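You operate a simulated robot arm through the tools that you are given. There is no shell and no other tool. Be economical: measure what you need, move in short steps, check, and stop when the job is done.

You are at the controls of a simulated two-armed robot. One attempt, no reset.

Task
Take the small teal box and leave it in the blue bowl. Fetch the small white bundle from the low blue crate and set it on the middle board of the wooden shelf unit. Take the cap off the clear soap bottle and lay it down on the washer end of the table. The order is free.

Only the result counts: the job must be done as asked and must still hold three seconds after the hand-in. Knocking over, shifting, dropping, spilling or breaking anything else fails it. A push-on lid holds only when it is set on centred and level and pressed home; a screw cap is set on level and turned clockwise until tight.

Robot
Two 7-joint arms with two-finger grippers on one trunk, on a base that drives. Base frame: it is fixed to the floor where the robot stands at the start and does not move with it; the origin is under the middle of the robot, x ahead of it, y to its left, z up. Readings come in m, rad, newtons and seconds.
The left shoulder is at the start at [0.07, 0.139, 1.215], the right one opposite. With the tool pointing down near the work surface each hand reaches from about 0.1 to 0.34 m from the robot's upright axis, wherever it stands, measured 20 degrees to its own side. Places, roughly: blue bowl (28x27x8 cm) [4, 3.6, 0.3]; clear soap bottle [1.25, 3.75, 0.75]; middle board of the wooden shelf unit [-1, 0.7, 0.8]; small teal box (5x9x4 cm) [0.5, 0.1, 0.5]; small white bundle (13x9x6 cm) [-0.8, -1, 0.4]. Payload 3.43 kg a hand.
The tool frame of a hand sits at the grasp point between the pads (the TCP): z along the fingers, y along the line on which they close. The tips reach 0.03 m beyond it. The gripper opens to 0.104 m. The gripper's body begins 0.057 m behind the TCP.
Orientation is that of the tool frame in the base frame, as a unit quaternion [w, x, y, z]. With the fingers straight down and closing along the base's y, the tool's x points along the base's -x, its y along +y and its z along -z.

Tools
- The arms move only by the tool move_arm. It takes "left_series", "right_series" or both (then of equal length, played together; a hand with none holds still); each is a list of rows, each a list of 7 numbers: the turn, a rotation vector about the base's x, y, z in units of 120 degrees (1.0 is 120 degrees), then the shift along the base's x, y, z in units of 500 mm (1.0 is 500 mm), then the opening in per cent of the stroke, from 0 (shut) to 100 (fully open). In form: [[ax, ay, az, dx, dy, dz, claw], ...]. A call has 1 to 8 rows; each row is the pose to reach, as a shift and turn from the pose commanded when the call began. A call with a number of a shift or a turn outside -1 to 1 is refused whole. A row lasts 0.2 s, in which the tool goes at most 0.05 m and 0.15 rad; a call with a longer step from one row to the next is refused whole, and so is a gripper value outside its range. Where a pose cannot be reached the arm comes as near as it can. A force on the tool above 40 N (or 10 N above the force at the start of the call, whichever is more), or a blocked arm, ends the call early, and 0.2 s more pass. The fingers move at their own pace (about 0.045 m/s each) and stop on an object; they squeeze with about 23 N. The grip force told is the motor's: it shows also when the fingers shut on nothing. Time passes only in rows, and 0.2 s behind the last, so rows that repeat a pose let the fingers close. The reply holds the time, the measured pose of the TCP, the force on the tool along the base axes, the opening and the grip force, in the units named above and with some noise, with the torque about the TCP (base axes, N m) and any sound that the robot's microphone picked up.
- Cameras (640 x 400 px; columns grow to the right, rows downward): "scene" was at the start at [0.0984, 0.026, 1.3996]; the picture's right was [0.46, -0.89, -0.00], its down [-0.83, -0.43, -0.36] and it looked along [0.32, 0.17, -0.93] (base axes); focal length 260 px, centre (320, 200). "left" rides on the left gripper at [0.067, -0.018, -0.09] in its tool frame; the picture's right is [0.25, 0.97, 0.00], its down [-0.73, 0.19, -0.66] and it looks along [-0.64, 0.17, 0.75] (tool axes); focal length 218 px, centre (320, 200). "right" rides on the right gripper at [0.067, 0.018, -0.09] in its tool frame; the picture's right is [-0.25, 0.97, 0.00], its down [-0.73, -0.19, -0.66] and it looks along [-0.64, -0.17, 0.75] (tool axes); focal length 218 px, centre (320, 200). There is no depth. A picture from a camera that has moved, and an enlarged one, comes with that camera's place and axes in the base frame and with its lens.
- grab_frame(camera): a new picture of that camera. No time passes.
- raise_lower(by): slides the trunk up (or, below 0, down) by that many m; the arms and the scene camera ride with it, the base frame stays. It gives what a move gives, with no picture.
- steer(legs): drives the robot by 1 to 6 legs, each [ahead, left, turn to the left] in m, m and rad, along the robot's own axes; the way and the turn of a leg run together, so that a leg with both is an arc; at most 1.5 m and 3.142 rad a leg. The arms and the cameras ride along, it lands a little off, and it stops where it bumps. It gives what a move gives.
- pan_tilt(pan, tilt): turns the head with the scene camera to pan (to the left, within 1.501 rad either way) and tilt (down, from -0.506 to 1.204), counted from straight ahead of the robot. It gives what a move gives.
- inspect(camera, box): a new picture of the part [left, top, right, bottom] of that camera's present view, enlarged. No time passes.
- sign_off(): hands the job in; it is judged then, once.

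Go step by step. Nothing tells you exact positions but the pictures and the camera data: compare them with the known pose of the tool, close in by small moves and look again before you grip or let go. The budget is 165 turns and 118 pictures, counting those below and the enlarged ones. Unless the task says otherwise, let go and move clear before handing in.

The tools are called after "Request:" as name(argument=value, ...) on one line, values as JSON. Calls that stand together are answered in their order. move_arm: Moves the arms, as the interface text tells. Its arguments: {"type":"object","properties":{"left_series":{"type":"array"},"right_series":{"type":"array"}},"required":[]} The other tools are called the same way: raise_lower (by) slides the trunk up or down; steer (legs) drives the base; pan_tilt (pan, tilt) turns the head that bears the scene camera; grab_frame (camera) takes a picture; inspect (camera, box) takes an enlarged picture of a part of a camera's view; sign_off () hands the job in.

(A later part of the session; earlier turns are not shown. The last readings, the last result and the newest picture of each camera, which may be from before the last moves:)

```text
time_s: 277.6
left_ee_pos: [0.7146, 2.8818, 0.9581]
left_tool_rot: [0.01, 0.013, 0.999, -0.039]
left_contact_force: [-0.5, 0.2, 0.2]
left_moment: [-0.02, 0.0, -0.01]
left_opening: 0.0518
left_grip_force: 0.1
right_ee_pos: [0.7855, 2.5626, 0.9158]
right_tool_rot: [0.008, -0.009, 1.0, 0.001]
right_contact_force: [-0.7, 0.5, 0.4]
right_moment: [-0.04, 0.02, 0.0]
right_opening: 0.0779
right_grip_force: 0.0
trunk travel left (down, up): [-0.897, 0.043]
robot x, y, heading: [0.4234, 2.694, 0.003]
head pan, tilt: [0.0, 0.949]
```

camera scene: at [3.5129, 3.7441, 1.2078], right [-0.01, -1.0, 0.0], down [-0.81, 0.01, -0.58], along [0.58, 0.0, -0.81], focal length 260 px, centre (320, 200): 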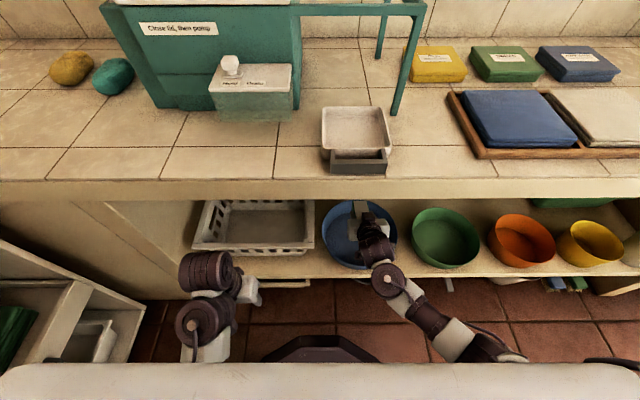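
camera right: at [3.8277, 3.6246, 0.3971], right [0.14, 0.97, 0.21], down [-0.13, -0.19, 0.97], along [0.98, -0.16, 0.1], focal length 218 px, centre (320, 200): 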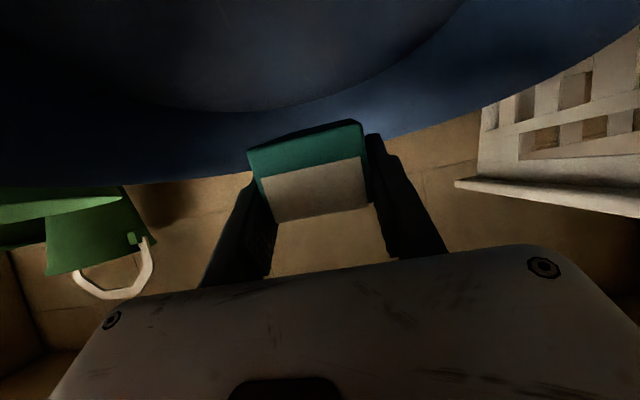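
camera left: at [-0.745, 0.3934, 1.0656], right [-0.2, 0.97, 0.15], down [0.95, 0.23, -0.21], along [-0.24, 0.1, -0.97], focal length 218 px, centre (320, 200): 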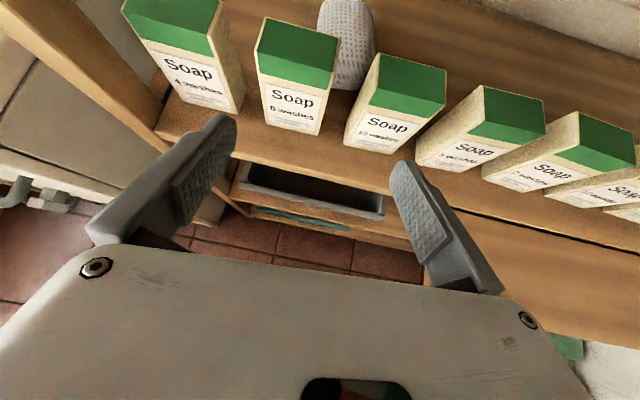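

Request:
steer(legs=[[0, 0.98, 0], [0.1, 0, 0]])

Request:
pan_tilt(pan=0.0, tilt=0.75)

Request:
grab_frame(camera="scene")

```text
time_s: 283.5
left_ee_pos: [0.8069, 3.8594, 0.9594]
left_tool_rot: [0.011, 0.012, 0.999, -0.04]
left_contact_force: [-0.1, 0.3, -0.3]
left_moment: [0.02, 0.01, 0.0]
left_opening: 0.052
left_grip_force: 0.1
right_ee_pos: [0.878, 3.5414, 0.9171]
right_tool_rot: [0.009, -0.009, 1.0, 0.001]
right_contact_force: [-0.6, 0.3, -0.5]
right_moment: [-0.02, -0.01, -0.01]
right_opening: 0.0781
right_grip_force: 0.1
trunk travel left (down, up): [-0.897, 0.043]
robot x, y, heading: [0.5135, 3.674, 0.011]
head pan, tilt: [0.0, 0.949]
```

```text
time_s: 284.2
left_ee_pos: [0.8094, 3.8601, 0.9569]
left_tool_rot: [0.01, 0.012, 0.999, -0.039]
left_contact_force: [-0.1, 0.8, -0.1]
left_moment: [-0.01, 0.02, 0.03]
left_opening: 0.0521
left_grip_force: 0.0
right_ee_pos: [0.8797, 3.5414, 0.9153]
right_tool_rot: [0.007, -0.009, 1.0, 0.002]
right_contact_force: [-0.4, 0.4, 0.5]
right_moment: [0.02, 0.02, -0.03]
right_opening: 0.078
right_grip_force: 0.1
trunk travel left (down, up): [-0.897, 0.043]
robot x, y, heading: [0.5163, 3.6758, 0.007]
head pan, tilt: [0.0, 0.75]
```

```text
24 pictures are left
camera scene: at [0.65, 3.6748, 1.6181], right [0.01, -1.0, 0.0], down [-0.68, 0.0, -0.73], along [0.73, 0.0, -0.68], focal length 260 px, centre (320, 200)
```

scene: 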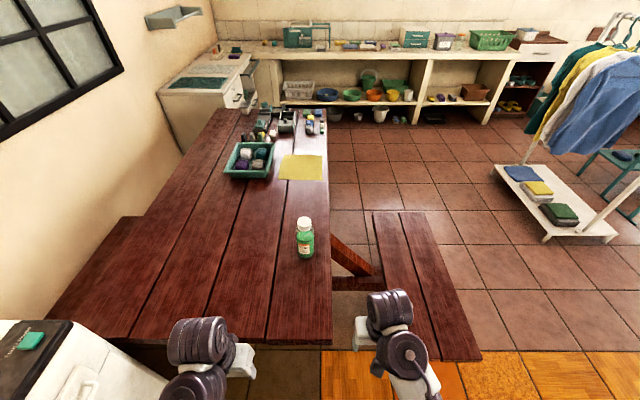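

Request:
inspect(camera="scene", box=[272, 205, 336, 270])

```text
6.15 times, centred on (304, 238) of scene
camera zoom: at [0.65, 3.6748, 1.6181], right [0.01, -1.0, 0.0], down [-0.68, 0.0, -0.73], along [0.73, 0.0, -0.68], focal length 1597 px, centre (418, -31)
```

zoom: 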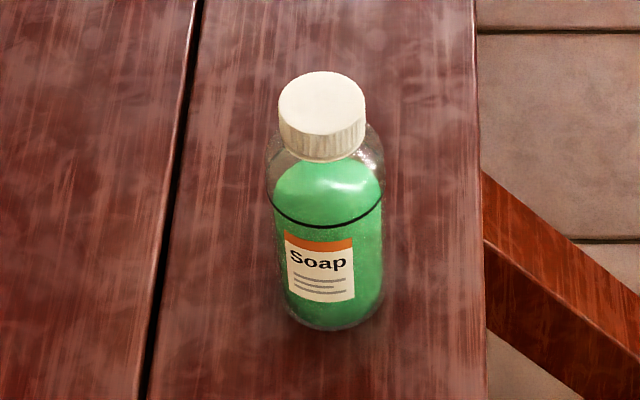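

It's a ribbed screw cap (Ø≈5 cm, top z≈0.93) on a Ø≈7 cm bottle at ≈(1.285,3.733). I'll hold the bottle with the left hand and unscrew with the right. Back up to arrange both arms in free air.

Request:
steer(legs=[[-0.26, 0.055, -0.007]])

Request:
raise_lower(by=-0.26)

Request:
move_arm(right_series=[[0, 0, 0, 0.06, 0, 0.05, 75], [0, 0, 0, 0.12, 0.0, 0.1, 75], [0, 0, 0, 0.18, 0.03, 0.15, 75], [0, 0, 0, 0.24, 0.06, 0.2, 75], [0, 0, 0, 0.3, 0.1, 0.25, 75], [0, 0, 0, 0.36, 0.14, 0.3, 75], [0, 0, 0, 0.42, 0.18, 0.35, 75], [0, 0, 0, 0.47, 0.22, 0.4, 75]])

```text
time_s: 286.1
left_ee_pos: [0.5498, 3.9119, 0.9579]
left_tool_rot: [0.011, 0.013, 0.999, -0.039]
left_contact_force: [0.6, -0.4, -0.1]
left_moment: [-0.03, 0.01, -0.01]
left_opening: 0.0524
left_grip_force: 0.0
right_ee_pos: [0.6198, 3.5949, 0.9147]
right_tool_rot: [0.008, -0.008, 1.0, 0.002]
right_contact_force: [-0.1, 0.3, 0.4]
right_moment: [-0.01, 0.02, 0.0]
right_opening: 0.0776
right_grip_force: 0.0
trunk travel left (down, up): [-0.897, 0.043]
robot x, y, heading: [0.2533, 3.7255, 0.005]
head pan, tilt: [0.0, 0.75]
```

```text
time_s: 288.8
left_ee_pos: [0.5487, 3.9131, 0.6971]
left_tool_rot: [0.012, 0.014, 0.999, -0.04]
left_contact_force: [-0.1, 0.1, 0.6]
left_moment: [0.0, 0.01, 0.06]
left_opening: 0.0519
left_grip_force: 0.1
right_ee_pos: [0.619, 3.5945, 0.6565]
right_tool_rot: [0.009, -0.008, 1.0, 0.002]
right_contact_force: [0.3, -0.1, 0.5]
right_moment: [-0.01, 0.01, 0.01]
right_opening: 0.0779
right_grip_force: 0.0
trunk travel left (down, up): [-0.637, 0.303]
robot x, y, heading: [0.2571, 3.7321, 0.002]
head pan, tilt: [0.0, 0.75]
```

```text
time_s: 290.6
left_ee_pos: [0.5497, 3.9122, 0.6977]
left_tool_rot: [0.01, 0.013, 0.999, -0.038]
left_contact_force: [-0.6, -0.4, -0.2]
left_moment: [0.03, 0.0, 0.04]
left_opening: 0.0522
left_grip_force: 0.1
right_ee_pos: [0.8658, 3.6787, 0.8231]
right_tool_rot: [0.008, -0.008, 1.0, 0.003]
right_contact_force: [0.0, 0.8, -0.2]
right_moment: [0.02, 0.01, -0.01]
right_opening: 0.078
right_grip_force: 0.0
right hand out of reach, approached as far as the arm can: row 2, 3, 4, 5, 6, 7, 8
trunk travel left (down, up): [-0.637, 0.303]
robot x, y, heading: [0.2568, 3.7298, -0.002]
head pan, tilt: [0.0, 0.75]
```

Request:
move_arm(right_series=[[0, 0, 0, 0.03, 0.03, 0.05, 75], [0, 0, 0, 0.06, 0.06, 0.1, 75], [0, 0, 0, 0.08, 0.08, 0.16, 75], [0, 0, 0, 0.08, 0.1, 0.2, 75], [0, 0, 0, 0.08, 0.1, 0.2, 75]])

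```text
time_s: 291.8
left_ee_pos: [0.5487, 3.9135, 0.6977]
left_tool_rot: [0.011, 0.014, 0.999, -0.039]
left_contact_force: [0.0, -0.6, 0.0]
left_moment: [0.03, -0.01, 0.04]
left_opening: 0.0518
left_grip_force: 0.1
right_ee_pos: [0.9066, 3.7406, 0.9219]
right_tool_rot: [-0.011, -0.017, 1.0, 0.007]
right_contact_force: [-0.5, 0.1, -0.5]
right_moment: [0.03, 0.01, 0.02]
right_opening: 0.0781
right_grip_force: 0.0
right hand out of reach, approached as far as the arm can: row 4, 5
trunk travel left (down, up): [-0.637, 0.303]
robot x, y, heading: [0.2548, 3.7259, 0.004]
head pan, tilt: [0.0, 0.75]
```

The right hand reaches tool-down at 0.65 m ahead. Now bring the left hand to a forward-pitched pose low at bottle height.

Request:
move_arm(left_series=[[0.005, -0.06, 0, 0.06, -0.02, 0.03, 90], [0.01, -0.12, 0, 0.12, -0.05, 0.06, 90], [0.015, -0.18, 0, 0.18, -0.08, 0.09, 90], [0.02, -0.24, 0, 0.24, -0.11, 0.12, 90], [0.025, -0.3, 0, 0.3, -0.14, 0.14, 90], [0.03, -0.36, 0, 0.34, -0.18, 0.16, 90], [0.035, -0.42, 0, 0.38, -0.22, 0.17, 90], [0.037, -0.48, 0, 0.41, -0.26, 0.18, 90]])

Request:
move_arm(left_series=[[0, -0.05, 0, 0.0, -0.03, 0, 90], [0, -0.1, 0, 0.0, -0.06, 0, 90], [0, -0.1, 0, 0.0, -0.06, 0, 90]])

```text
time_s: 293.6
left_ee_pos: [0.7547, 3.7827, 0.787]
left_tool_rot: [0.489, 0.032, 0.872, 0.011]
left_contact_force: [0.2, -0.1, 0.2]
left_moment: [0.02, 0.0, 0.0]
left_opening: 0.0937
left_grip_force: 0.0
right_ee_pos: [0.9077, 3.7392, 0.9232]
right_tool_rot: [-0.011, -0.016, 1.0, 0.008]
right_contact_force: [-0.5, 0.2, 0.3]
right_moment: [0.03, 0.0, -0.01]
right_opening: 0.0779
right_grip_force: 0.1
trunk travel left (down, up): [-0.637, 0.303]
robot x, y, heading: [0.2562, 3.7282, -0.002]
head pan, tilt: [0.0, 0.75]
```

```text
time_s: 294.4
left_ee_pos: [0.7535, 3.7544, 0.7878]
left_tool_rot: [0.579, 0.029, 0.815, 0.013]
left_contact_force: [0.0, 0.1, 0.8]
left_moment: [-0.01, 0.01, -0.03]
left_opening: 0.0937
left_grip_force: 0.1
right_ee_pos: [0.9073, 3.7422, 0.9227]
right_tool_rot: [-0.01, -0.017, 1.0, 0.008]
right_contact_force: [-0.3, 0.5, -0.2]
right_moment: [-0.01, 0.0, 0.01]
right_opening: 0.078
right_grip_force: 0.1
trunk travel left (down, up): [-0.637, 0.303]
robot x, y, heading: [0.2568, 3.7319, -0.0]
head pan, tilt: [0.0, 0.75]
```

Both arms set. Raise 6 cm and drive toward the bottle, stopping short to check.

Request:
raise_lower(by=0.06)

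Request:
steer(legs=[[0.3, -0.009, 0]])

Request:
grab_frame(camera="right")

Request:
grab_frame(camera="scene")

```text
time_s: 295.4
left_ee_pos: [0.7534, 3.754, 0.8467]
left_tool_rot: [0.578, 0.031, 0.815, 0.012]
left_contact_force: [0.0, -0.2, -0.2]
left_moment: [0.04, -0.02, -0.02]
left_opening: 0.0936
left_grip_force: 0.0
right_ee_pos: [0.9071, 3.7397, 0.9831]
right_tool_rot: [-0.01, -0.017, 1.0, 0.007]
right_contact_force: [0.6, 0.0, 0.1]
right_moment: [0.01, -0.03, -0.03]
right_opening: 0.0781
right_grip_force: 0.1
trunk travel left (down, up): [-0.697, 0.243]
robot x, y, heading: [0.2581, 3.7269, 0.004]
head pan, tilt: [0.0, 0.75]
```

```text
time_s: 297.4
left_ee_pos: [1.0515, 3.7497, 0.8475]
left_tool_rot: [0.579, 0.027, 0.815, 0.014]
left_contact_force: [-0.4, -0.7, -0.6]
left_moment: [0.0, 0.01, 0.02]
left_opening: 0.0936
left_grip_force: 0.0
right_ee_pos: [1.2058, 3.7373, 0.9836]
right_tool_rot: [-0.01, -0.021, 1.0, 0.007]
right_contact_force: [0.4, -0.2, -0.7]
right_moment: [-0.04, -0.01, 0.03]
right_opening: 0.0781
right_grip_force: 0.0
trunk travel left (down, up): [-0.697, 0.243]
robot x, y, heading: [0.5551, 3.7212, 0.011]
head pan, tilt: [0.0, 0.75]
```

```text
22 pictures are left
camera right: at [1.1385, 3.75, 1.0761], right [0.21, 0.98, 0.01], down [0.75, -0.17, 0.64], along [0.63, -0.13, -0.77], focal length 218 px, centre (320, 200)
```

right: 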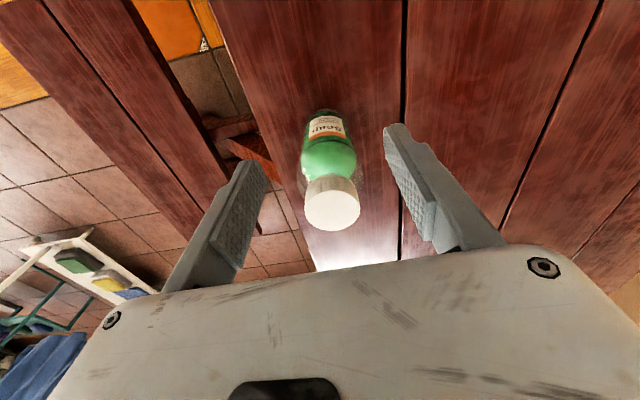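

```text
21 pictures are left
camera scene: at [0.6871, 3.7228, 1.4184], right [0.01, -1.0, 0.0], down [-0.68, -0.01, -0.73], along [0.73, 0.01, -0.68], focal length 260 px, centre (320, 200)
```

scene: 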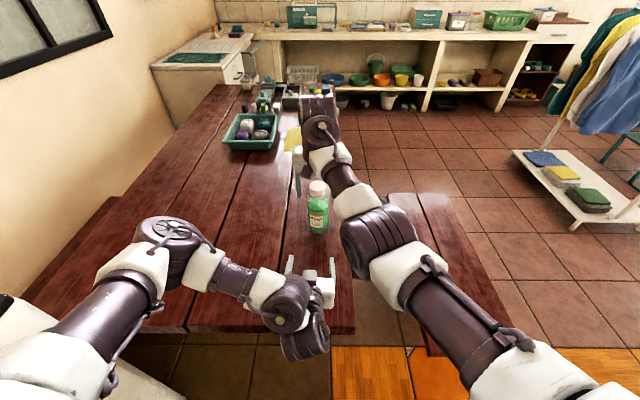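

Cap top triangulates to ≈(1.274,3.735,0.924). Pre-wind the right hand clockwise 67° above it, then drive the last 7 cm.

Request:
move_arm(right_series=[[0, 0, -0.07, 0, 0, 0, 75], [0, 0, -0.14, 0, 0, 0, 75], [0, 0, -0.21, 0, 0, 0, 75], [0, 0, -0.28, 0, 0, 0, 75], [0, 0, -0.35, 0, 0, 0, 75], [0, 0, -0.42, 0, 0, 0, 75], [0, 0, -0.49, 0, 0, 0, 75], [0, 0, -0.56, 0, 0, 0, 75]])

Request:
steer(legs=[[0.067, 0, -0.008]])

Request:
grab_frame(camera="right")

```text
time_s: 299.2
left_ee_pos: [1.0515, 3.7494, 0.8472]
left_tool_rot: [0.578, 0.027, 0.815, 0.015]
left_contact_force: [-0.5, -0.1, 0.4]
left_moment: [-0.02, 0.0, -0.02]
left_opening: 0.0934
left_grip_force: 0.0
right_ee_pos: [1.2059, 3.7361, 0.9831]
right_tool_rot: [-0.005, 0.539, 0.843, 0.011]
right_contact_force: [0.0, 0.1, 1.1]
right_moment: [0.0, -0.01, 0.04]
right_opening: 0.078
right_grip_force: 0.1
trunk travel left (down, up): [-0.697, 0.243]
robot x, y, heading: [0.5559, 3.7201, 0.007]
head pan, tilt: [0.0, 0.75]
```

```text
time_s: 300.2
left_ee_pos: [1.1172, 3.7456, 0.8482]
left_tool_rot: [0.578, 0.031, 0.815, 0.012]
left_contact_force: [-0.1, -0.4, 0.1]
left_moment: [0.01, 0.02, -0.01]
left_opening: 0.0936
left_grip_force: 0.1
right_ee_pos: [1.272, 3.7316, 0.9836]
right_tool_rot: [-0.004, 0.54, 0.841, 0.011]
right_contact_force: [0.5, -0.1, 0.3]
right_moment: [0.03, 0.0, 0.02]
right_opening: 0.0778
right_grip_force: 0.0
trunk travel left (down, up): [-0.697, 0.243]
robot x, y, heading: [0.6219, 3.7215, 0.0]
head pan, tilt: [0.0, 0.75]
```

```text
20 pictures are left
camera right: at [1.2578, 3.797, 1.0765], right [0.98, 0.17, 0.01], down [0.13, -0.76, 0.64], along [0.12, -0.63, -0.77], focal length 218 px, centre (320, 200)
```

right: 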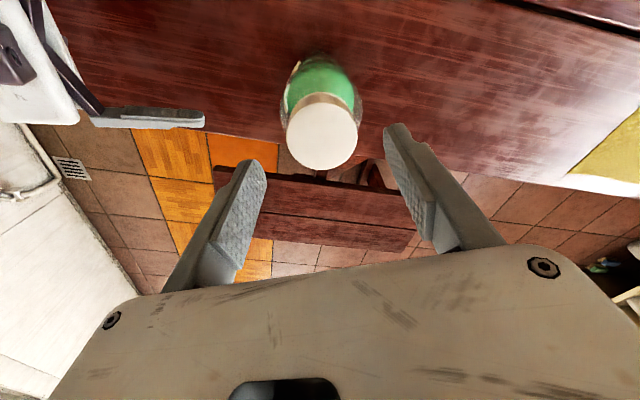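

Perfectly centred over the cap. Lower onto it, then bring the left hand around the bottle body.

Request:
raise_lower(by=-0.055)

Request:
move_arm(left_series=[[0, 0, 0, 0.0, -0.025, 0, 90], [0, 0, 0, 0.06, -0.025, 0, 90], [0, 0, 0, 0.12, -0.025, 0, 90], [0, 0, 0, 0.18, -0.025, 0, 90], [0, 0, 0, 0.24, -0.025, 0, 90], [0, 0, 0, 0.28, -0.025, 0, 90]])

Request:
grab_frame(camera="scene")

```text
time_s: 300.9
left_ee_pos: [1.1173, 3.7434, 0.8091]
left_tool_rot: [0.581, 0.033, 0.813, 0.011]
left_contact_force: [-2.9, 3.8, 13.7]
left_moment: [0.14, 1.87, -0.55]
left_opening: 0.0936
left_grip_force: 0.1
right_ee_pos: [1.2708, 3.7312, 0.9422]
right_tool_rot: [-0.004, 0.54, 0.842, 0.011]
right_contact_force: [0.1, 0.1, 0.4]
right_moment: [0.03, 0.0, 0.01]
right_opening: 0.078
right_grip_force: 0.1
trunk travel left (down, up): [-0.655, 0.285]
robot x, y, heading: [0.6206, 3.7251, -0.005]
head pan, tilt: [0.0, 0.75]
stopped: the force on the tool passed its limit at 95 N (the readings are from after the stop); the commanded pose is now the measured one
```

```text
time_s: 302.3
left_ee_pos: [1.2592, 3.7311, 0.8103]
left_tool_rot: [0.579, 0.034, 0.814, 0.011]
left_contact_force: [0.8, 0.6, 0.1]
left_moment: [-0.03, -0.01, -0.05]
left_opening: 0.0938
left_grip_force: 0.1
right_ee_pos: [1.2721, 3.7322, 0.939]
right_tool_rot: [-0.006, 0.541, 0.841, 0.011]
right_contact_force: [-0.5, 0.4, 0.6]
right_moment: [0.0, 0.01, 0.01]
right_opening: 0.078
right_grip_force: 0.1
trunk travel left (down, up): [-0.655, 0.285]
robot x, y, heading: [0.6188, 3.7217, -0.003]
head pan, tilt: [0.0, 0.75]
```

```text
19 pictures are left
camera scene: at [0.7537, 3.7223, 1.3759], right [0.0, -1.0, 0.0], down [-0.68, 0.0, -0.73], along [0.73, 0.0, -0.68], focal length 260 px, centre (320, 200)
```

scene: 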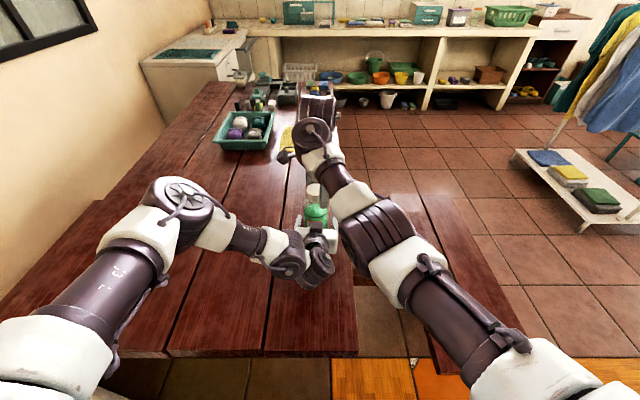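

The left hand is around the bottle (its wrist sits just on the table height limit). Close the left on the bottle, and lower the right 1.2 cm by its arm.

Request:
move_arm(left_series=[[0, 0, 0, 0, 0, 0, 70], [0, 0, 0, 0, 0, 0, 50], [0, 0, 0, 0, 0, 0, 50], [0, 0, 0, 0, 0, 0, 50]], right_series=[[0, 0, 0, 0, 0, -0.012, 75], [0, 0, 0, 0, 0, -0.024, 75], [0, 0, 0, 0, 0, -0.024, 75], [0, 0, 0, 0, 0, -0.024, 75]])

Request:
grab_frame(camera="right")

```text
time_s: 303.3
left_ee_pos: [1.2576, 3.7328, 0.8102]
left_tool_rot: [0.58, 0.034, 0.814, 0.011]
left_contact_force: [1.1, -0.3, 0.1]
left_moment: [-0.11, -0.15, 0.07]
left_opening: 0.0711
left_grip_force: 22.8
right_ee_pos: [1.2722, 3.7321, 0.9285]
right_tool_rot: [-0.005, 0.54, 0.841, 0.011]
right_contact_force: [0.2, 0.7, -0.3]
right_moment: [0.0, 0.01, 0.0]
right_opening: 0.0779
right_grip_force: 0.1
trunk travel left (down, up): [-0.655, 0.285]
robot x, y, heading: [0.62, 3.7231, -0.0]
head pan, tilt: [0.0, 0.75]
```

```text
18 pictures are left
camera right: at [1.2583, 3.7974, 1.0209], right [0.98, 0.17, 0.01], down [0.13, -0.76, 0.64], along [0.12, -0.63, -0.77], focal length 218 px, centre (320, 200)
```

right: 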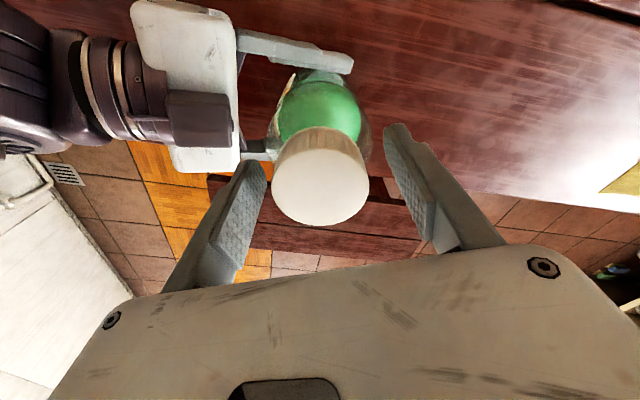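

Bottle held. Close the right on the cap and begin turning counter-clockwise.

Request:
move_arm(right_series=[[0, 0, 0, 0, 0, 0, 50], [0, 0, 0, 0, 0, 0, 25], [0, 0, 0, 0, 0, 0, 25], [0, 0, 0, 0, 0, 0, 25], [0, 0, 0.05, 0, 0, 0, 25], [0, 0, 0.1, 0, 0, 0, 25], [0, 0, 0.16, 0, 0, 0, 25], [0, 0, 0.22, 0, 0, 0, 25]])

Request:
inspect(camera="right", box=[160, 50, 480, 250])

```text
time_s: 305.1
left_ee_pos: [1.2591, 3.7337, 0.8107]
left_tool_rot: [0.58, 0.034, 0.814, 0.01]
left_contact_force: [6.5, 3.6, 0.3]
left_moment: [-0.73, 0.29, 0.17]
left_opening: 0.0707
left_grip_force: 22.4
right_ee_pos: [1.2715, 3.7302, 0.9275]
right_tool_rot: [-0.007, 0.332, 0.943, 0.009]
right_contact_force: [-7.0, -5.7, 9.4]
right_moment: [-0.25, 0.68, -0.2]
right_opening: 0.048
right_grip_force: 23.0
trunk travel left (down, up): [-0.655, 0.285]
robot x, y, heading: [0.6228, 3.7235, -0.004]
head pan, tilt: [0.0, 0.75]
```

```text
2.00 times, centred on (320, 150) of right
camera zoom: at [1.229, 3.7843, 1.0219], right [0.8, 0.59, 0.01], down [0.45, -0.62, 0.64], along [0.39, -0.51, -0.77], focal length 436 px, centre (320, 300)
```

zoom: 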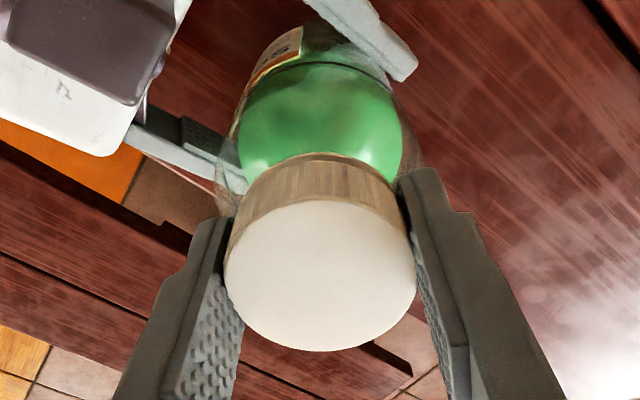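

Request:
move_arm(right_series=[[0, 0, 0.06, 0, 0, 0.0, 25], [0, 0, 0.12, 0, 0, 0.001, 25], [0, 0, 0.18, 0, 0, 0.001, 25], [0, 0, 0.24, 0, 0, 0.002, 25], [0, 0, 0.3, 0, 0, 0.002, 25], [0, 0, 0.36, 0, 0, 0.003, 25], [0, 0, 0.42, 0, 0, 0.003, 25], [0, 0, 0.48, 0, 0, 0.004, 25]])

Request:
move_arm(right_series=[[0, 0, 0.06, 0, 0, 0.0, 25], [0, 0, 0.12, 0, 0, 0.001, 25], [0, 0, 0.18, 0, 0, 0.001, 25], [0, 0, 0.24, 0, 0, 0.002, 25], [0, 0, 0.3, 0, 0, 0.002, 25], [0, 0, 0.36, 0, 0, 0.003, 25], [0, 0, 0.42, 0, 0, 0.003, 25], [0, 0, 0.48, 0, 0, 0.004, 25]])

```text
time_s: 306.9
left_ee_pos: [1.2598, 3.7329, 0.8102]
left_tool_rot: [0.58, 0.034, 0.814, 0.011]
left_contact_force: [-2.9, 10.6, 2.6]
left_moment: [-0.84, 0.06, 0.18]
left_opening: 0.0711
left_grip_force: 22.8
right_ee_pos: [1.2706, 3.7313, 0.9304]
right_tool_rot: [-0.012, -0.163, 0.987, 0.004]
right_contact_force: [0.5, -8.8, -3.1]
right_moment: [-0.24, -0.35, -0.03]
right_opening: 0.0476
right_grip_force: 22.9
trunk travel left (down, up): [-0.655, 0.285]
robot x, y, heading: [0.6216, 3.7222, -0.001]
head pan, tilt: [0.0, 0.75]
```

```text
time_s: 308.7
left_ee_pos: [1.2596, 3.7318, 0.8096]
left_tool_rot: [0.58, 0.033, 0.814, 0.011]
left_contact_force: [-4.8, 3.9, 6.4]
left_moment: [-0.45, -0.52, 0.06]
left_opening: 0.0714
left_grip_force: 23.2
right_ee_pos: [1.2729, 3.7309, 0.9312]
right_tool_rot: [-0.012, -0.617, 0.787, -0.001]
right_contact_force: [5.2, -5.7, -11.3]
right_moment: [-0.12, -0.08, -0.04]
right_opening: 0.0478
right_grip_force: 22.6
trunk travel left (down, up): [-0.655, 0.285]
robot x, y, heading: [0.6217, 3.7226, 0.001]
head pan, tilt: [0.0, 0.75]
```

Request:
move_arm(right_series=[[0, 0, 0.07, 0, 0, 0.0, 25], [0, 0, 0.14, 0, 0, 0.0, 25], [0, 0, 0.21, 0, 0, 0.0, 25], [0, 0, 0.28, 0, 0, 0.0, 25], [0, 0, 0.35, 0, 0, 0.0, 25], [0, 0, 0.42, 0, 0, 0.0, 25], [0, 0, 0.49, 0, 0, 0.0, 25], [0, 0, 0.56, 0, 0, 0.0, 25]])

Request:
move_arm(right_series=[[0, 0, 0, 0, 0, 0.006, 25], [0, 0, 0, 0, 0, 0.012, 25], [0, 0, 0, 0, 0, 0.012, 25]])

```text
time_s: 310.5
left_ee_pos: [1.2585, 3.7315, 0.8084]
left_tool_rot: [0.579, 0.034, 0.814, 0.011]
left_contact_force: [-2.9, 4.0, 5.0]
left_moment: [-0.41, -0.32, 0.08]
left_opening: 0.0712
left_grip_force: 22.9
right_ee_pos: [1.2721, 3.7314, 0.9323]
right_tool_rot: [0.01, 0.95, -0.313, 0.007]
right_contact_force: [3.6, -4.0, -5.1]
right_moment: [-0.14, -0.14, 0.02]
right_opening: 0.0477
right_grip_force: 23.0
trunk travel left (down, up): [-0.655, 0.285]
robot x, y, heading: [0.6211, 3.7226, 0.001]
head pan, tilt: [0.0, 0.75]
```

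```text
time_s: 311.3
left_ee_pos: [1.2597, 3.7311, 0.8095]
left_tool_rot: [0.581, 0.032, 0.813, 0.011]
left_contact_force: [1.9, 3.0, 14.3]
left_moment: [-0.58, -0.02, 0.06]
left_opening: 0.071
left_grip_force: 23.0
right_ee_pos: [1.2706, 3.7322, 0.9361]
right_tool_rot: [0.009, 0.949, -0.315, 0.007]
right_contact_force: [-1.9, -1.9, -17.8]
right_moment: [0.27, 0.05, -0.05]
right_opening: 0.0478
right_grip_force: 23.2
trunk travel left (down, up): [-0.655, 0.285]
robot x, y, heading: [0.6193, 3.7212, 0.0]
head pan, tilt: [0.0, 0.75]
```

The cap has turned ~210° but is still threaded. Relieve, open, wind back clockwise and regrip.

Request:
move_arm(right_series=[[0, 0, 0, 0, 0, -0.006, 25], [0, 0, 0, 0, 0, -0.006, 55], [0, 0, 0, 0, 0, -0.006, 75], [0, 0, -0.0, 0, 0, -0.006, 75], [0, 0, -0.07, 0, 0, -0.006, 75], [0, 0, -0.14, 0, 0, -0.006, 75], [0, 0, -0.21, 0, 0, -0.006, 75], [0, 0, -0.28, 0, 0, -0.006, 75]])

Request:
move_arm(right_series=[[0, 0, -0.07, 0, 0, 0, 75], [0, 0, -0.14, 0, 0, 0, 75], [0, 0, -0.21, 0, 0, 0, 75], [0, 0, -0.28, 0, 0, 0, 75], [0, 0, -0.35, 0, 0, 0, 75], [0, 0, -0.42, 0, 0, 0, 75], [0, 0, -0.49, 0, 0, 0, 75], [0, 0, -0.56, 0, 0, 0, 75]])

Request:
move_arm(right_series=[[0, 0, -0.07, 0, 0, 0, 75], [0, 0, -0.14, 0, 0, 0, 75], [0, 0, -0.21, 0, 0, 0, 75], [0, 0, -0.28, 0, 0, 0, 75], [0, 0, -0.35, 0, 0, 0, 75], [0, 0, -0.42, 0, 0, 0, 75], [0, 0, -0.49, 0, 0, 0, 75], [0, 0, -0.56, 0, 0, 0, 75]])

Request:
move_arm(right_series=[[0, 0, -0.07, 0, 0, 0, 75], [0, 0, -0.14, 0, 0, 0, 75], [0, 0, -0.21, 0, 0, 0, 75], [0, 0, -0.28, 0, 0, 0, 75], [0, 0, -0.35, 0, 0, 0, 75]])

Request:
inspect(camera="right", box=[160, 50, 480, 250])

```text
time_s: 313.1
left_ee_pos: [1.2584, 3.7316, 0.8095]
left_tool_rot: [0.579, 0.034, 0.815, 0.011]
left_contact_force: [-1.4, 0.2, -1.4]
left_moment: [0.0, 0.04, 0.0]
left_opening: 0.0699
left_grip_force: 23.2
right_ee_pos: [1.2714, 3.7297, 0.9348]
right_tool_rot: [0.012, 0.817, -0.577, 0.005]
right_contact_force: [-1.0, 1.0, 0.5]
right_moment: [0.0, -0.04, 0.01]
right_opening: 0.0778
right_grip_force: 0.0
trunk travel left (down, up): [-0.655, 0.285]
robot x, y, heading: [0.6247, 3.7233, -0.004]
head pan, tilt: [0.0, 0.75]
```

```text
time_s: 314.9
left_ee_pos: [1.2589, 3.7326, 0.8087]
left_tool_rot: [0.58, 0.035, 0.814, 0.01]
left_contact_force: [0.4, -0.1, -2.1]
left_moment: [-0.05, 0.02, -0.03]
left_opening: 0.0695
left_grip_force: 22.8
right_ee_pos: [1.2727, 3.7321, 0.9347]
right_tool_rot: [-0.012, -0.362, 0.932, 0.003]
right_contact_force: [-0.5, -0.5, -0.3]
right_moment: [-0.02, -0.03, 0.01]
right_opening: 0.078
right_grip_force: 0.0
trunk travel left (down, up): [-0.655, 0.285]
robot x, y, heading: [0.6207, 3.7225, -0.002]
head pan, tilt: [0.0, 0.75]
```

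```text
time_s: 316.7
left_ee_pos: [1.2586, 3.7324, 0.8097]
left_tool_rot: [0.58, 0.034, 0.814, 0.011]
left_contact_force: [0.5, -0.4, -0.8]
left_moment: [-0.08, -0.04, 0.0]
left_opening: 0.0696
left_grip_force: 23.2
right_ee_pos: [1.2719, 3.73, 0.935]
right_tool_rot: [-0.009, 0.214, 0.977, 0.008]
right_contact_force: [-0.1, 0.1, -0.1]
right_moment: [-0.02, -0.01, 0.03]
right_opening: 0.0781
right_grip_force: 0.0
trunk travel left (down, up): [-0.655, 0.285]
robot x, y, heading: [0.6201, 3.7227, -0.0]
head pan, tilt: [0.0, 0.75]
```

```text
time_s: 317.9
left_ee_pos: [1.2587, 3.7312, 0.8092]
left_tool_rot: [0.58, 0.034, 0.814, 0.011]
left_contact_force: [1.1, 0.1, -1.0]
left_moment: [-0.05, 0.03, 0.01]
left_opening: 0.0694
left_grip_force: 23.1
right_ee_pos: [1.2709, 3.7321, 0.9356]
right_tool_rot: [-0.005, 0.55, 0.835, 0.01]
right_contact_force: [-0.1, 0.1, -1.2]
right_moment: [0.0, 0.03, -0.06]
right_opening: 0.0783
right_grip_force: 0.1
trunk travel left (down, up): [-0.655, 0.285]
robot x, y, heading: [0.6215, 3.7218, 0.001]
head pan, tilt: [0.0, 0.75]
```

```text
2.00 times, centred on (320, 150) of right
camera zoom: at [1.2597, 3.7978, 1.028], right [0.99, 0.15, 0.01], down [0.11, -0.76, 0.64], along [0.1, -0.63, -0.77], focal length 436 px, centre (320, 300)
```

zoom: 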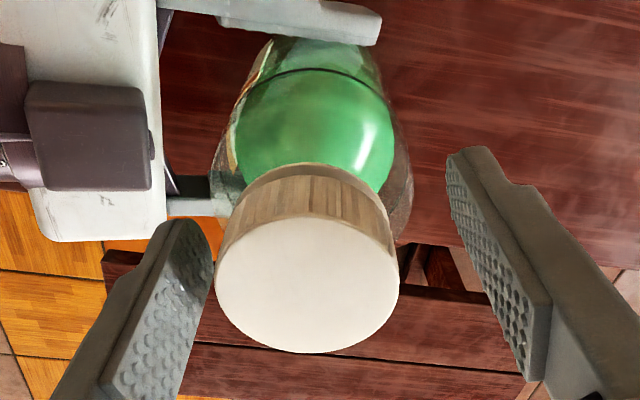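

Cap remains on; regrip and turn another stroke.

Request:
move_arm(right_series=[[0, 0, 0, -0.004, 0, 0, 50], [0, 0, 0, -0.004, 0, 0, 25], [0, 0, 0, -0.004, 0, 0, 25], [0, 0, 0, -0.004, 0, 0, 25], [0, 0, 0.06, -0.004, 0, 0, 25], [0, 0, 0.12, -0.004, 0, 0, 25], [0, 0, 0.18, -0.004, 0, 0, 25], [0, 0, 0.24, -0.004, 0, 0, 25]])

Request:
move_arm(right_series=[[0, 0, 0.07, 0, 0, 0.0, 25], [0, 0, 0.14, 0, 0, 0.001, 25], [0, 0, 0.21, 0, 0, 0.001, 25], [0, 0, 0.28, 0, 0, 0.002, 25], [0, 0, 0.35, 0, 0, 0.002, 25], [0, 0, 0.42, 0, 0, 0.003, 25], [0, 0, 0.49, 0, 0, 0.003, 25], [0, 0, 0.56, 0, 0, 0.004, 25]])

Request:
move_arm(right_series=[[0, 0, 0.07, 0, 0, 0.0, 25], [0, 0, 0.14, 0, 0, 0.001, 25], [0, 0, 0.21, 0, 0, 0.001, 25], [0, 0, 0.28, 0, 0, 0.002, 25], [0, 0, 0.35, 0, 0, 0.002, 25], [0, 0, 0.42, 0, 0, 0.003, 25], [0, 0, 0.49, 0, 0, 0.003, 25], [0, 0, 0.56, 0, 0, 0.004, 25]])

```text
time_s: 319.7
left_ee_pos: [1.259, 3.7327, 0.8086]
left_tool_rot: [0.58, 0.033, 0.814, 0.011]
left_contact_force: [3.9, 7.2, 3.4]
left_moment: [-0.69, 0.36, 0.17]
left_opening: 0.0696
left_grip_force: 22.9
right_ee_pos: [1.2709, 3.7312, 0.9336]
right_tool_rot: [-0.008, 0.323, 0.946, 0.009]
right_contact_force: [-4.2, -7.6, -6.6]
right_moment: [-0.23, 0.06, -0.1]
right_opening: 0.0475
right_grip_force: 23.1
trunk travel left (down, up): [-0.655, 0.285]
robot x, y, heading: [0.6229, 3.719, -0.005]
head pan, tilt: [0.0, 0.75]
```

```text
time_s: 321.5
left_ee_pos: [1.258, 3.7308, 0.8097]
left_tool_rot: [0.579, 0.034, 0.814, 0.011]
left_contact_force: [-3.5, 7.7, -2.5]
left_moment: [-0.84, -0.24, 0.19]
left_opening: 0.07
left_grip_force: 22.6
right_ee_pos: [1.2701, 3.732, 0.9377]
right_tool_rot: [-0.01, -0.254, 0.967, 0.005]
right_contact_force: [3.3, -7.4, 0.4]
right_moment: [-0.09, -0.03, -0.1]
right_opening: 0.0472
right_grip_force: 22.9
trunk travel left (down, up): [-0.655, 0.285]
robot x, y, heading: [0.6218, 3.7209, -0.001]
head pan, tilt: [0.0, 0.75]
```

```text
time_s: 323.3
left_ee_pos: [1.2578, 3.7331, 0.8087]
left_tool_rot: [0.581, 0.034, 0.813, 0.01]
left_contact_force: [-6.6, 7.2, -0.6]
left_moment: [-0.69, -0.69, 0.26]
left_opening: 0.0709
left_grip_force: 22.8
right_ee_pos: [1.2693, 3.7312, 0.938]
right_tool_rot: [0.011, 0.747, -0.664, 0.003]
right_contact_force: [6.1, -6.7, -0.8]
right_moment: [-0.11, -0.1, -0.15]
right_opening: 0.0472
right_grip_force: 22.6
trunk travel left (down, up): [-0.655, 0.285]
robot x, y, heading: [0.6212, 3.717, 0.002]
head pan, tilt: [0.0, 0.75]
```

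Request:
move_arm(right_series=[[0, 0, 0.07, 0, 0, 0.0, 25], [0, 0, 0.14, 0, 0, 0.001, 25], [0, 0, 0.21, 0, 0, 0.002, 25], [0, 0, 0.28, 0, 0, 0.003, 25], [0, 0, 0.35, 0, 0, 0.004, 25], [0, 0, 0.4, 0, 0, 0.006, 25], [0, 0, 0.4, 0, 0, 0.014, 25], [0, 0, 0.4, 0, 0, 0.02, 25]])

Request:
inspect(camera="scene", box=[250, 140, 410, 240])

```text
time_s: 325.1
left_ee_pos: [1.2592, 3.7308, 0.8098]
left_tool_rot: [0.579, 0.033, 0.814, 0.011]
left_contact_force: [1.9, 1.9, -0.4]
left_moment: [-0.26, 0.32, 0.0]
left_opening: 0.0704
left_grip_force: 23.3
right_ee_pos: [1.2735, 3.7323, 0.9473]
right_tool_rot: [0.01, 0.952, -0.305, 0.007]
right_contact_force: [-1.6, -1.8, -0.4]
right_moment: [-0.03, 0.03, 0.03]
right_opening: 0.0473
right_grip_force: 22.7
right hand out of reach, approached as far as the arm can: row 7, 8
trunk travel left (down, up): [-0.655, 0.285]
robot x, y, heading: [0.6182, 3.7187, 0.001]
head pan, tilt: [0.0, 0.75]
```

```text
4.00 times, centred on (330, 190) of scene
camera zoom: at [0.7535, 3.722, 1.3759], right [0.0, -1.0, 0.0], down [-0.68, 0.0, -0.73], along [0.73, 0.0, -0.68], focal length 1038 px, centre (280, 240)
```

zoom: 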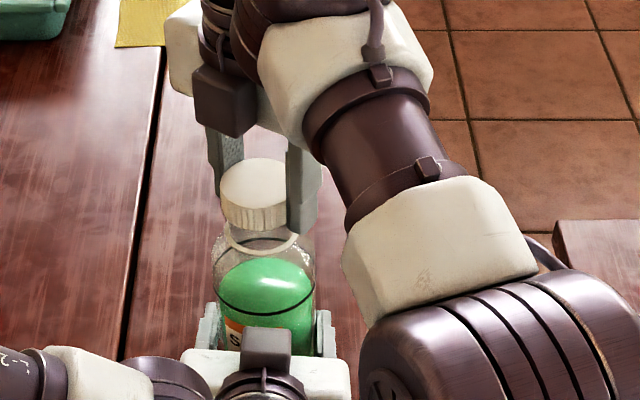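

The cap is free (bottle rim visible below it). Release the bottle with the left and withdraw it, then raise everything with the trunk.

Request:
move_arm(left_series=[[0, 0, 0, 0, 0, 0, 75], [0, 0, 0, 0, 0, 0, 92], [0, 0, 0, 0, 0, 0, 92], [0, 0, 0, -0.06, 0, 0.0, 92], [0, 0, 0, -0.13, 0, 0.0, 92], [0, 0, 0, -0.2, 0, 0.0, 92], [0, 0, 0, -0.27, 0, 0.0, 92]])

Request:
raise_lower(by=0.1)

Request:
grab_frame(camera="scene")

```text
time_s: 326.7
left_ee_pos: [1.1243, 3.7311, 0.8091]
left_tool_rot: [0.58, 0.034, 0.814, 0.011]
left_contact_force: [-1.4, -0.3, 0.2]
left_moment: [-0.03, 0.04, -0.01]
left_opening: 0.0957
left_grip_force: 0.1
right_ee_pos: [1.2732, 3.7325, 0.948]
right_tool_rot: [0.008, 0.952, -0.305, 0.008]
right_contact_force: [0.9, 1.1, -0.1]
right_moment: [-0.02, 0.02, 0.01]
right_opening: 0.0472
right_grip_force: 23.6
trunk travel left (down, up): [-0.655, 0.285]
robot x, y, heading: [0.6256, 3.7207, -0.002]
head pan, tilt: [0.0, 0.75]
```

```text
time_s: 328.1
left_ee_pos: [1.126, 3.7313, 0.9086]
left_tool_rot: [0.58, 0.033, 0.814, 0.011]
left_contact_force: [0.7, 0.7, -0.7]
left_moment: [-0.03, 0.01, 0.0]
left_opening: 0.0958
left_grip_force: 0.1
right_ee_pos: [1.2743, 3.7331, 1.0471]
right_tool_rot: [0.01, 0.952, -0.305, 0.007]
right_contact_force: [0.1, -0.6, -0.1]
right_moment: [-0.03, 0.0, 0.0]
right_opening: 0.0474
right_grip_force: 23.0
trunk travel left (down, up): [-0.755, 0.185]
robot x, y, heading: [0.6199, 3.7236, 0.002]
head pan, tilt: [0.0, 0.75]
```

```text
14 pictures are left
camera scene: at [0.7536, 3.7221, 1.4759], right [0.0, -1.0, 0.0], down [-0.68, 0.0, -0.73], along [0.73, 0.0, -0.68], focal length 260 px, centre (320, 200)
```

scene: 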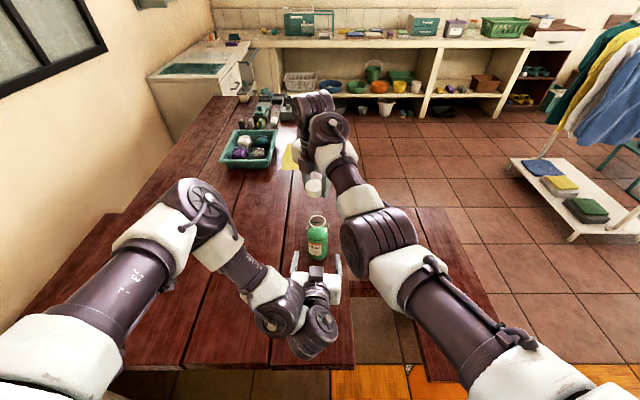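

Bottle stands open, cap in the right hand. Move the left hand aside, back off so the right hand is over the washer end of the table.

Request:
move_arm(left_series=[[0, 0, 0, -0.03, 0.06, 0.02, 80], [0, 0, 0, -0.06, 0.13, 0.03, 80], [0, 0, 0, -0.06, 0.21, 0.04, 80], [0, 0, 0, -0.06, 0.29, 0.04, 80], [0, 0, 0, -0.06, 0.37, 0.04, 80], [0, 0, 0, -0.06, 0.42, 0.04, 80]])

Request:
steer(legs=[[-0.2, 0, 0]])

Request:
move_arm(right_series=[[0, 0, 0, 0, 0, -0.06, 25], [0, 0, 0, 0, 0, -0.13, 25], [0, 0, 0, 0, 0, -0.2, 25], [0, 0, 0, 0, 0, -0.27, 25], [0, 0, 0, 0, 0, -0.34, 25], [0, 0, 0, 0, 0, -0.4, 25], [0, 0, 0, 0, 0, -0.45, 25]])

Request:
grab_frame(camera="scene")

```text
time_s: 329.4
left_ee_pos: [1.0844, 3.9124, 0.9455]
left_tool_rot: [0.58, 0.032, 0.814, 0.017]
left_contact_force: [-0.4, 0.3, -0.4]
left_moment: [-0.01, -0.01, -0.03]
left_opening: 0.0833
left_grip_force: 0.0
left hand out of reach, approached as far as the arm can: row 5, 6
right_ee_pos: [1.273, 3.732, 1.0464]
right_tool_rot: [0.011, 0.953, -0.304, 0.008]
right_contact_force: [-0.7, 0.4, -0.2]
right_moment: [0.05, 0.01, 0.0]
right_opening: 0.0472
right_grip_force: 22.7
trunk travel left (down, up): [-0.755, 0.185]
robot x, y, heading: [0.6205, 3.7205, -0.003]
head pan, tilt: [0.0, 0.75]
```

```text
time_s: 331.1
left_ee_pos: [0.8847, 3.9124, 0.9446]
left_tool_rot: [0.579, 0.032, 0.815, 0.017]
left_contact_force: [-0.2, -0.5, 0.3]
left_moment: [-0.01, 0.02, -0.04]
left_opening: 0.0833
left_grip_force: 0.0
right_ee_pos: [1.0729, 3.7324, 1.0477]
right_tool_rot: [0.01, 0.952, -0.304, 0.007]
right_contact_force: [-0.2, -0.2, 0.4]
right_moment: [0.0, -0.03, -0.03]
right_opening: 0.0473
right_grip_force: 23.2
trunk travel left (down, up): [-0.755, 0.185]
robot x, y, heading: [0.4204, 3.7258, 0.003]
head pan, tilt: [0.0, 0.75]
```

```text
time_s: 332.7
left_ee_pos: [0.8831, 3.9123, 0.9446]
left_tool_rot: [0.58, 0.033, 0.814, 0.016]
left_contact_force: [0.5, -0.2, 0.2]
left_moment: [0.01, -0.02, 0.0]
left_opening: 0.083
left_grip_force: 0.1
right_ee_pos: [1.0675, 3.7309, 0.8392]
right_tool_rot: [0.01, 0.953, -0.304, 0.008]
right_contact_force: [0.2, 0.1, 0.9]
right_moment: [0.0, 0.01, 0.0]
right_opening: 0.0473
right_grip_force: 23.1
right hand out of reach, approached as far as the arm can: row 7
trunk travel left (down, up): [-0.755, 0.185]
robot x, y, heading: [0.4175, 3.7194, -0.004]
head pan, tilt: [0.0, 0.75]
```

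```text
13 pictures are left
camera scene: at [0.5511, 3.7218, 1.476], right [0.0, -1.0, 0.0], down [-0.68, 0.0, -0.73], along [0.73, 0.0, -0.68], focal length 260 px, centre (320, 200)
```

scene: 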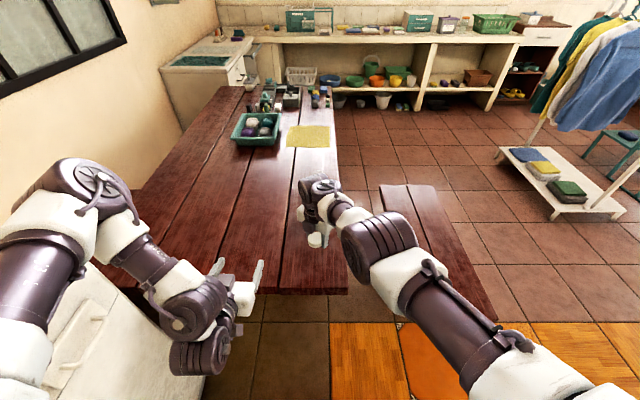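

Request:
raise_lower(by=-0.055)

Request:
grab_frame(camera="right")

```text
time_s: 333.6
left_ee_pos: [0.883, 3.9131, 0.8902]
left_tool_rot: [0.579, 0.032, 0.815, 0.017]
left_contact_force: [0.3, 0.3, 0.0]
left_moment: [-0.02, -0.02, -0.01]
left_opening: 0.0833
left_grip_force: 0.1
right_ee_pos: [1.0662, 3.7317, 0.7833]
right_tool_rot: [0.011, 0.953, -0.304, 0.008]
right_contact_force: [0.2, -0.1, -1.3]
right_moment: [0.02, 0.01, 0.02]
right_opening: 0.0469
right_grip_force: 22.9
trunk travel left (down, up): [-0.7, 0.24]
robot x, y, heading: [0.416, 3.7239, 0.001]
head pan, tilt: [0.0, 0.75]
```

```text
12 pictures are left
camera right: at [1.11, 3.6798, 0.8773], right [-0.77, -0.64, 0.01], down [-0.49, 0.59, 0.64], along [-0.41, 0.49, -0.77], focal length 218 px, centre (320, 200)
```

right: 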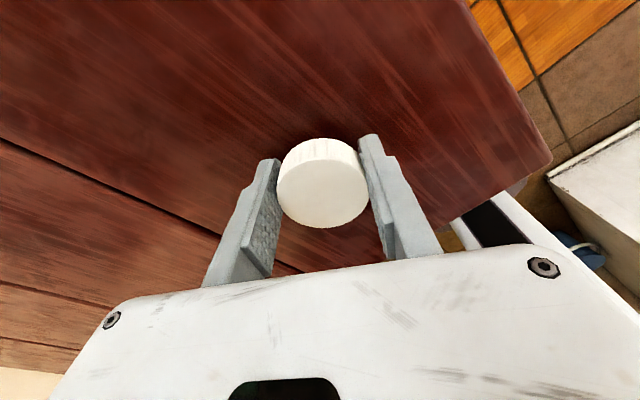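

Cap is over the washer end of the table. Lower in small steps until contact.

Request:
move_arm(right_series=[[0, 0, 0, 0, 0, -0.012, 25], [0, 0, 0, 0, 0, -0.024, 25], [0, 0, 0, 0, 0, -0.034, 25], [0, 0, 0, 0, 0, -0.042, 25]])

```text
time_s: 334.5
left_ee_pos: [0.8817, 3.9118, 0.8902]
left_tool_rot: [0.58, 0.033, 0.814, 0.016]
left_contact_force: [-0.3, 0.0, 0.3]
left_moment: [0.0, 0.04, -0.02]
left_opening: 0.0831
left_grip_force: 0.1
right_ee_pos: [1.0661, 3.7328, 0.7801]
right_tool_rot: [0.005, 0.952, -0.305, 0.017]
right_contact_force: [-7.1, -2.1, 14.5]
right_moment: [-0.31, 0.58, 0.03]
right_opening: 0.047
right_grip_force: 23.2
right hand out of reach, approached as far as the arm can: row 2, 3, 4
trunk travel left (down, up): [-0.7, 0.24]
robot x, y, heading: [0.421, 3.7198, -0.004]
head pan, tilt: [0.0, 0.75]
stopped in row 4 (right hand): the force on the tool passed its limit at 44 N (the readings are from after the stop); the commanded pose is now the measured one
```

Contact. Ease up 2 mm and open gently.

Request:
move_arm(right_series=[[0, 0, 0, 0, 0, 0.004, 25], [0, 0, 0, 0, 0, 0.004, 50], [0, 0, 0, 0, 0, 0.004, 75], [0, 0, 0, 0, 0, 0.004, 80], [0, 0, 0, 0, 0, 0.03, 80], [0, 0, 0, 0, 0, 0.1, 80], [0, 0, 0, 0, 0, 0.18, 80]])

Request:
grab_frame(camera="right")

```text
time_s: 336.1
left_ee_pos: [0.8826, 3.9123, 0.8905]
left_tool_rot: [0.579, 0.032, 0.815, 0.017]
left_contact_force: [0.2, 0.4, 0.8]
left_moment: [0.01, 0.01, -0.01]
left_opening: 0.0832
left_grip_force: 0.0
right_ee_pos: [1.0673, 3.7311, 0.866]
right_tool_rot: [0.006, 0.952, -0.306, 0.015]
right_contact_force: [0.1, 0.2, 0.1]
right_moment: [-0.05, -0.01, 0.01]
right_opening: 0.0834
right_grip_force: 0.1
trunk travel left (down, up): [-0.7, 0.24]
robot x, y, heading: [0.4175, 3.722, -0.007]
head pan, tilt: [0.0, 0.75]
```

```text
11 pictures are left
camera right: at [1.1084, 3.6796, 0.9598], right [-0.77, -0.64, -0.01], down [-0.5, 0.59, 0.63], along [-0.4, 0.49, -0.77], focal length 218 px, centre (320, 200)
```

right: 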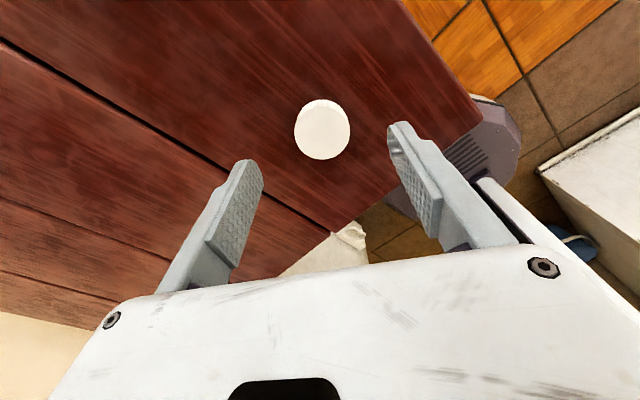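

The cap lies flat on the washer end. Raise, back away, and take a final look.

Request:
raise_lower(by=0.1)

Request:
steer(legs=[[-0.25, 0, 0]])

Request:
grab_frame(camera="scene")

```text
time_s: 337.4
left_ee_pos: [0.8839, 3.9129, 0.9892]
left_tool_rot: [0.579, 0.033, 0.815, 0.016]
left_contact_force: [0.2, 0.3, 0.5]
left_moment: [0.03, -0.04, 0.01]
left_opening: 0.0833
left_grip_force: 0.0
right_ee_pos: [1.0684, 3.7314, 0.9649]
right_tool_rot: [0.005, 0.952, -0.305, 0.015]
right_contact_force: [0.0, 0.8, 0.1]
right_moment: [-0.01, 0.01, 0.01]
right_opening: 0.0831
right_grip_force: 0.0
trunk travel left (down, up): [-0.8, 0.14]
robot x, y, heading: [0.4194, 3.7232, 0.006]
head pan, tilt: [0.0, 0.75]
```

```text
time_s: 339.2
left_ee_pos: [0.6351, 3.9129, 0.9884]
left_tool_rot: [0.578, 0.033, 0.815, 0.016]
left_contact_force: [0.7, 0.1, 0.5]
left_moment: [0.0, -0.01, -0.02]
left_opening: 0.0834
left_grip_force: 0.0
right_ee_pos: [0.8201, 3.7325, 0.9651]
right_tool_rot: [0.006, 0.952, -0.305, 0.015]
right_contact_force: [0.5, -0.2, 0.0]
right_moment: [-0.04, 0.0, -0.01]
right_opening: 0.0832
right_grip_force: 0.1
trunk travel left (down, up): [-0.8, 0.14]
robot x, y, heading: [0.1708, 3.7214, 0.0]
head pan, tilt: [0.0, 0.75]
```

```text
10 pictures are left
camera scene: at [0.3039, 3.7219, 1.5208], right [0.0, -1.0, 0.0], down [-0.68, 0.0, -0.73], along [0.73, 0.0, -0.68], focal length 260 px, centre (320, 200)
```

scene: 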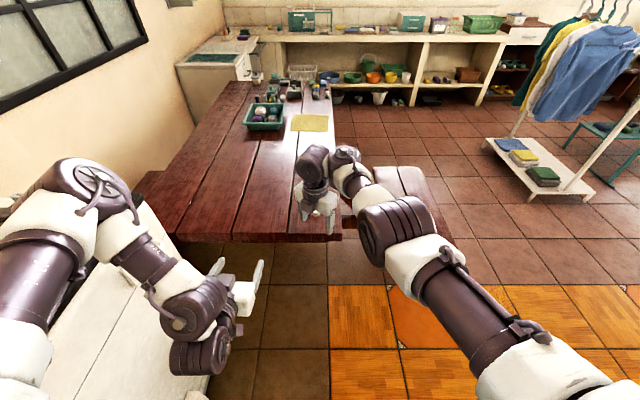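

The arm hides the bottle; sidestep for a clear check.

Request:
steer(legs=[[0, -0.3, 0]])

Request:
pan_tilt(pan=0.3, tilt=0.6)

Request:
inspect(camera="scene", box=[200, 100, 440, 250])

```text
time_s: 341.3
left_ee_pos: [0.6351, 3.6171, 0.9898]
left_tool_rot: [0.579, 0.031, 0.814, 0.018]
left_contact_force: [0.3, 0.6, -0.5]
left_moment: [-0.01, 0.01, 0.0]
left_opening: 0.0836
left_grip_force: 0.1
right_ee_pos: [0.8198, 3.4368, 0.9653]
right_tool_rot: [0.006, 0.953, -0.303, 0.016]
right_contact_force: [0.3, -0.2, 0.1]
right_moment: [0.01, 0.02, -0.02]
right_opening: 0.083
right_grip_force: 0.1
trunk travel left (down, up): [-0.8, 0.14]
robot x, y, heading: [0.1678, 3.4253, 0.002]
head pan, tilt: [0.0, 0.75]
```

```text
time_s: 342.1
left_ee_pos: [0.6329, 3.6145, 0.9904]
left_tool_rot: [0.578, 0.032, 0.815, 0.017]
left_contact_force: [0.1, 0.5, 0.4]
left_moment: [-0.02, -0.03, -0.01]
left_opening: 0.0831
left_grip_force: 0.0
right_ee_pos: [0.8203, 3.4352, 0.9673]
right_tool_rot: [0.005, 0.953, -0.304, 0.015]
right_contact_force: [0.0, -0.1, -0.1]
right_moment: [0.02, -0.01, 0.01]
right_opening: 0.0833
right_grip_force: 0.0
trunk travel left (down, up): [-0.8, 0.14]
robot x, y, heading: [0.1752, 3.4229, 0.0]
head pan, tilt: [0.3, 0.6]
```

```text
2.67 times, centred on (320, 175) of scene
camera zoom: at [0.3043, 3.45, 1.5338], right [0.3, -0.95, 0.0], down [-0.54, -0.17, -0.82], along [0.79, 0.24, -0.57], focal length 692 px, centre (320, 267)
```

zoom: 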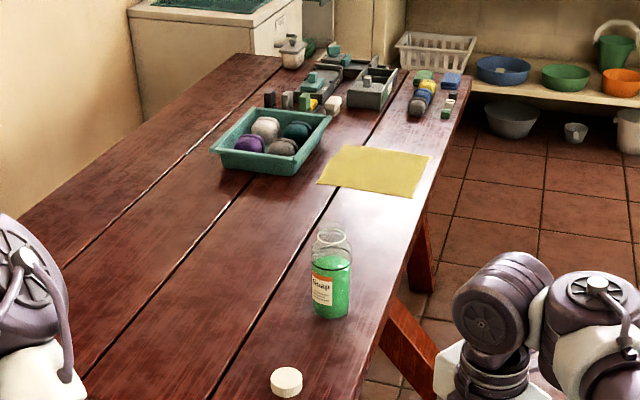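

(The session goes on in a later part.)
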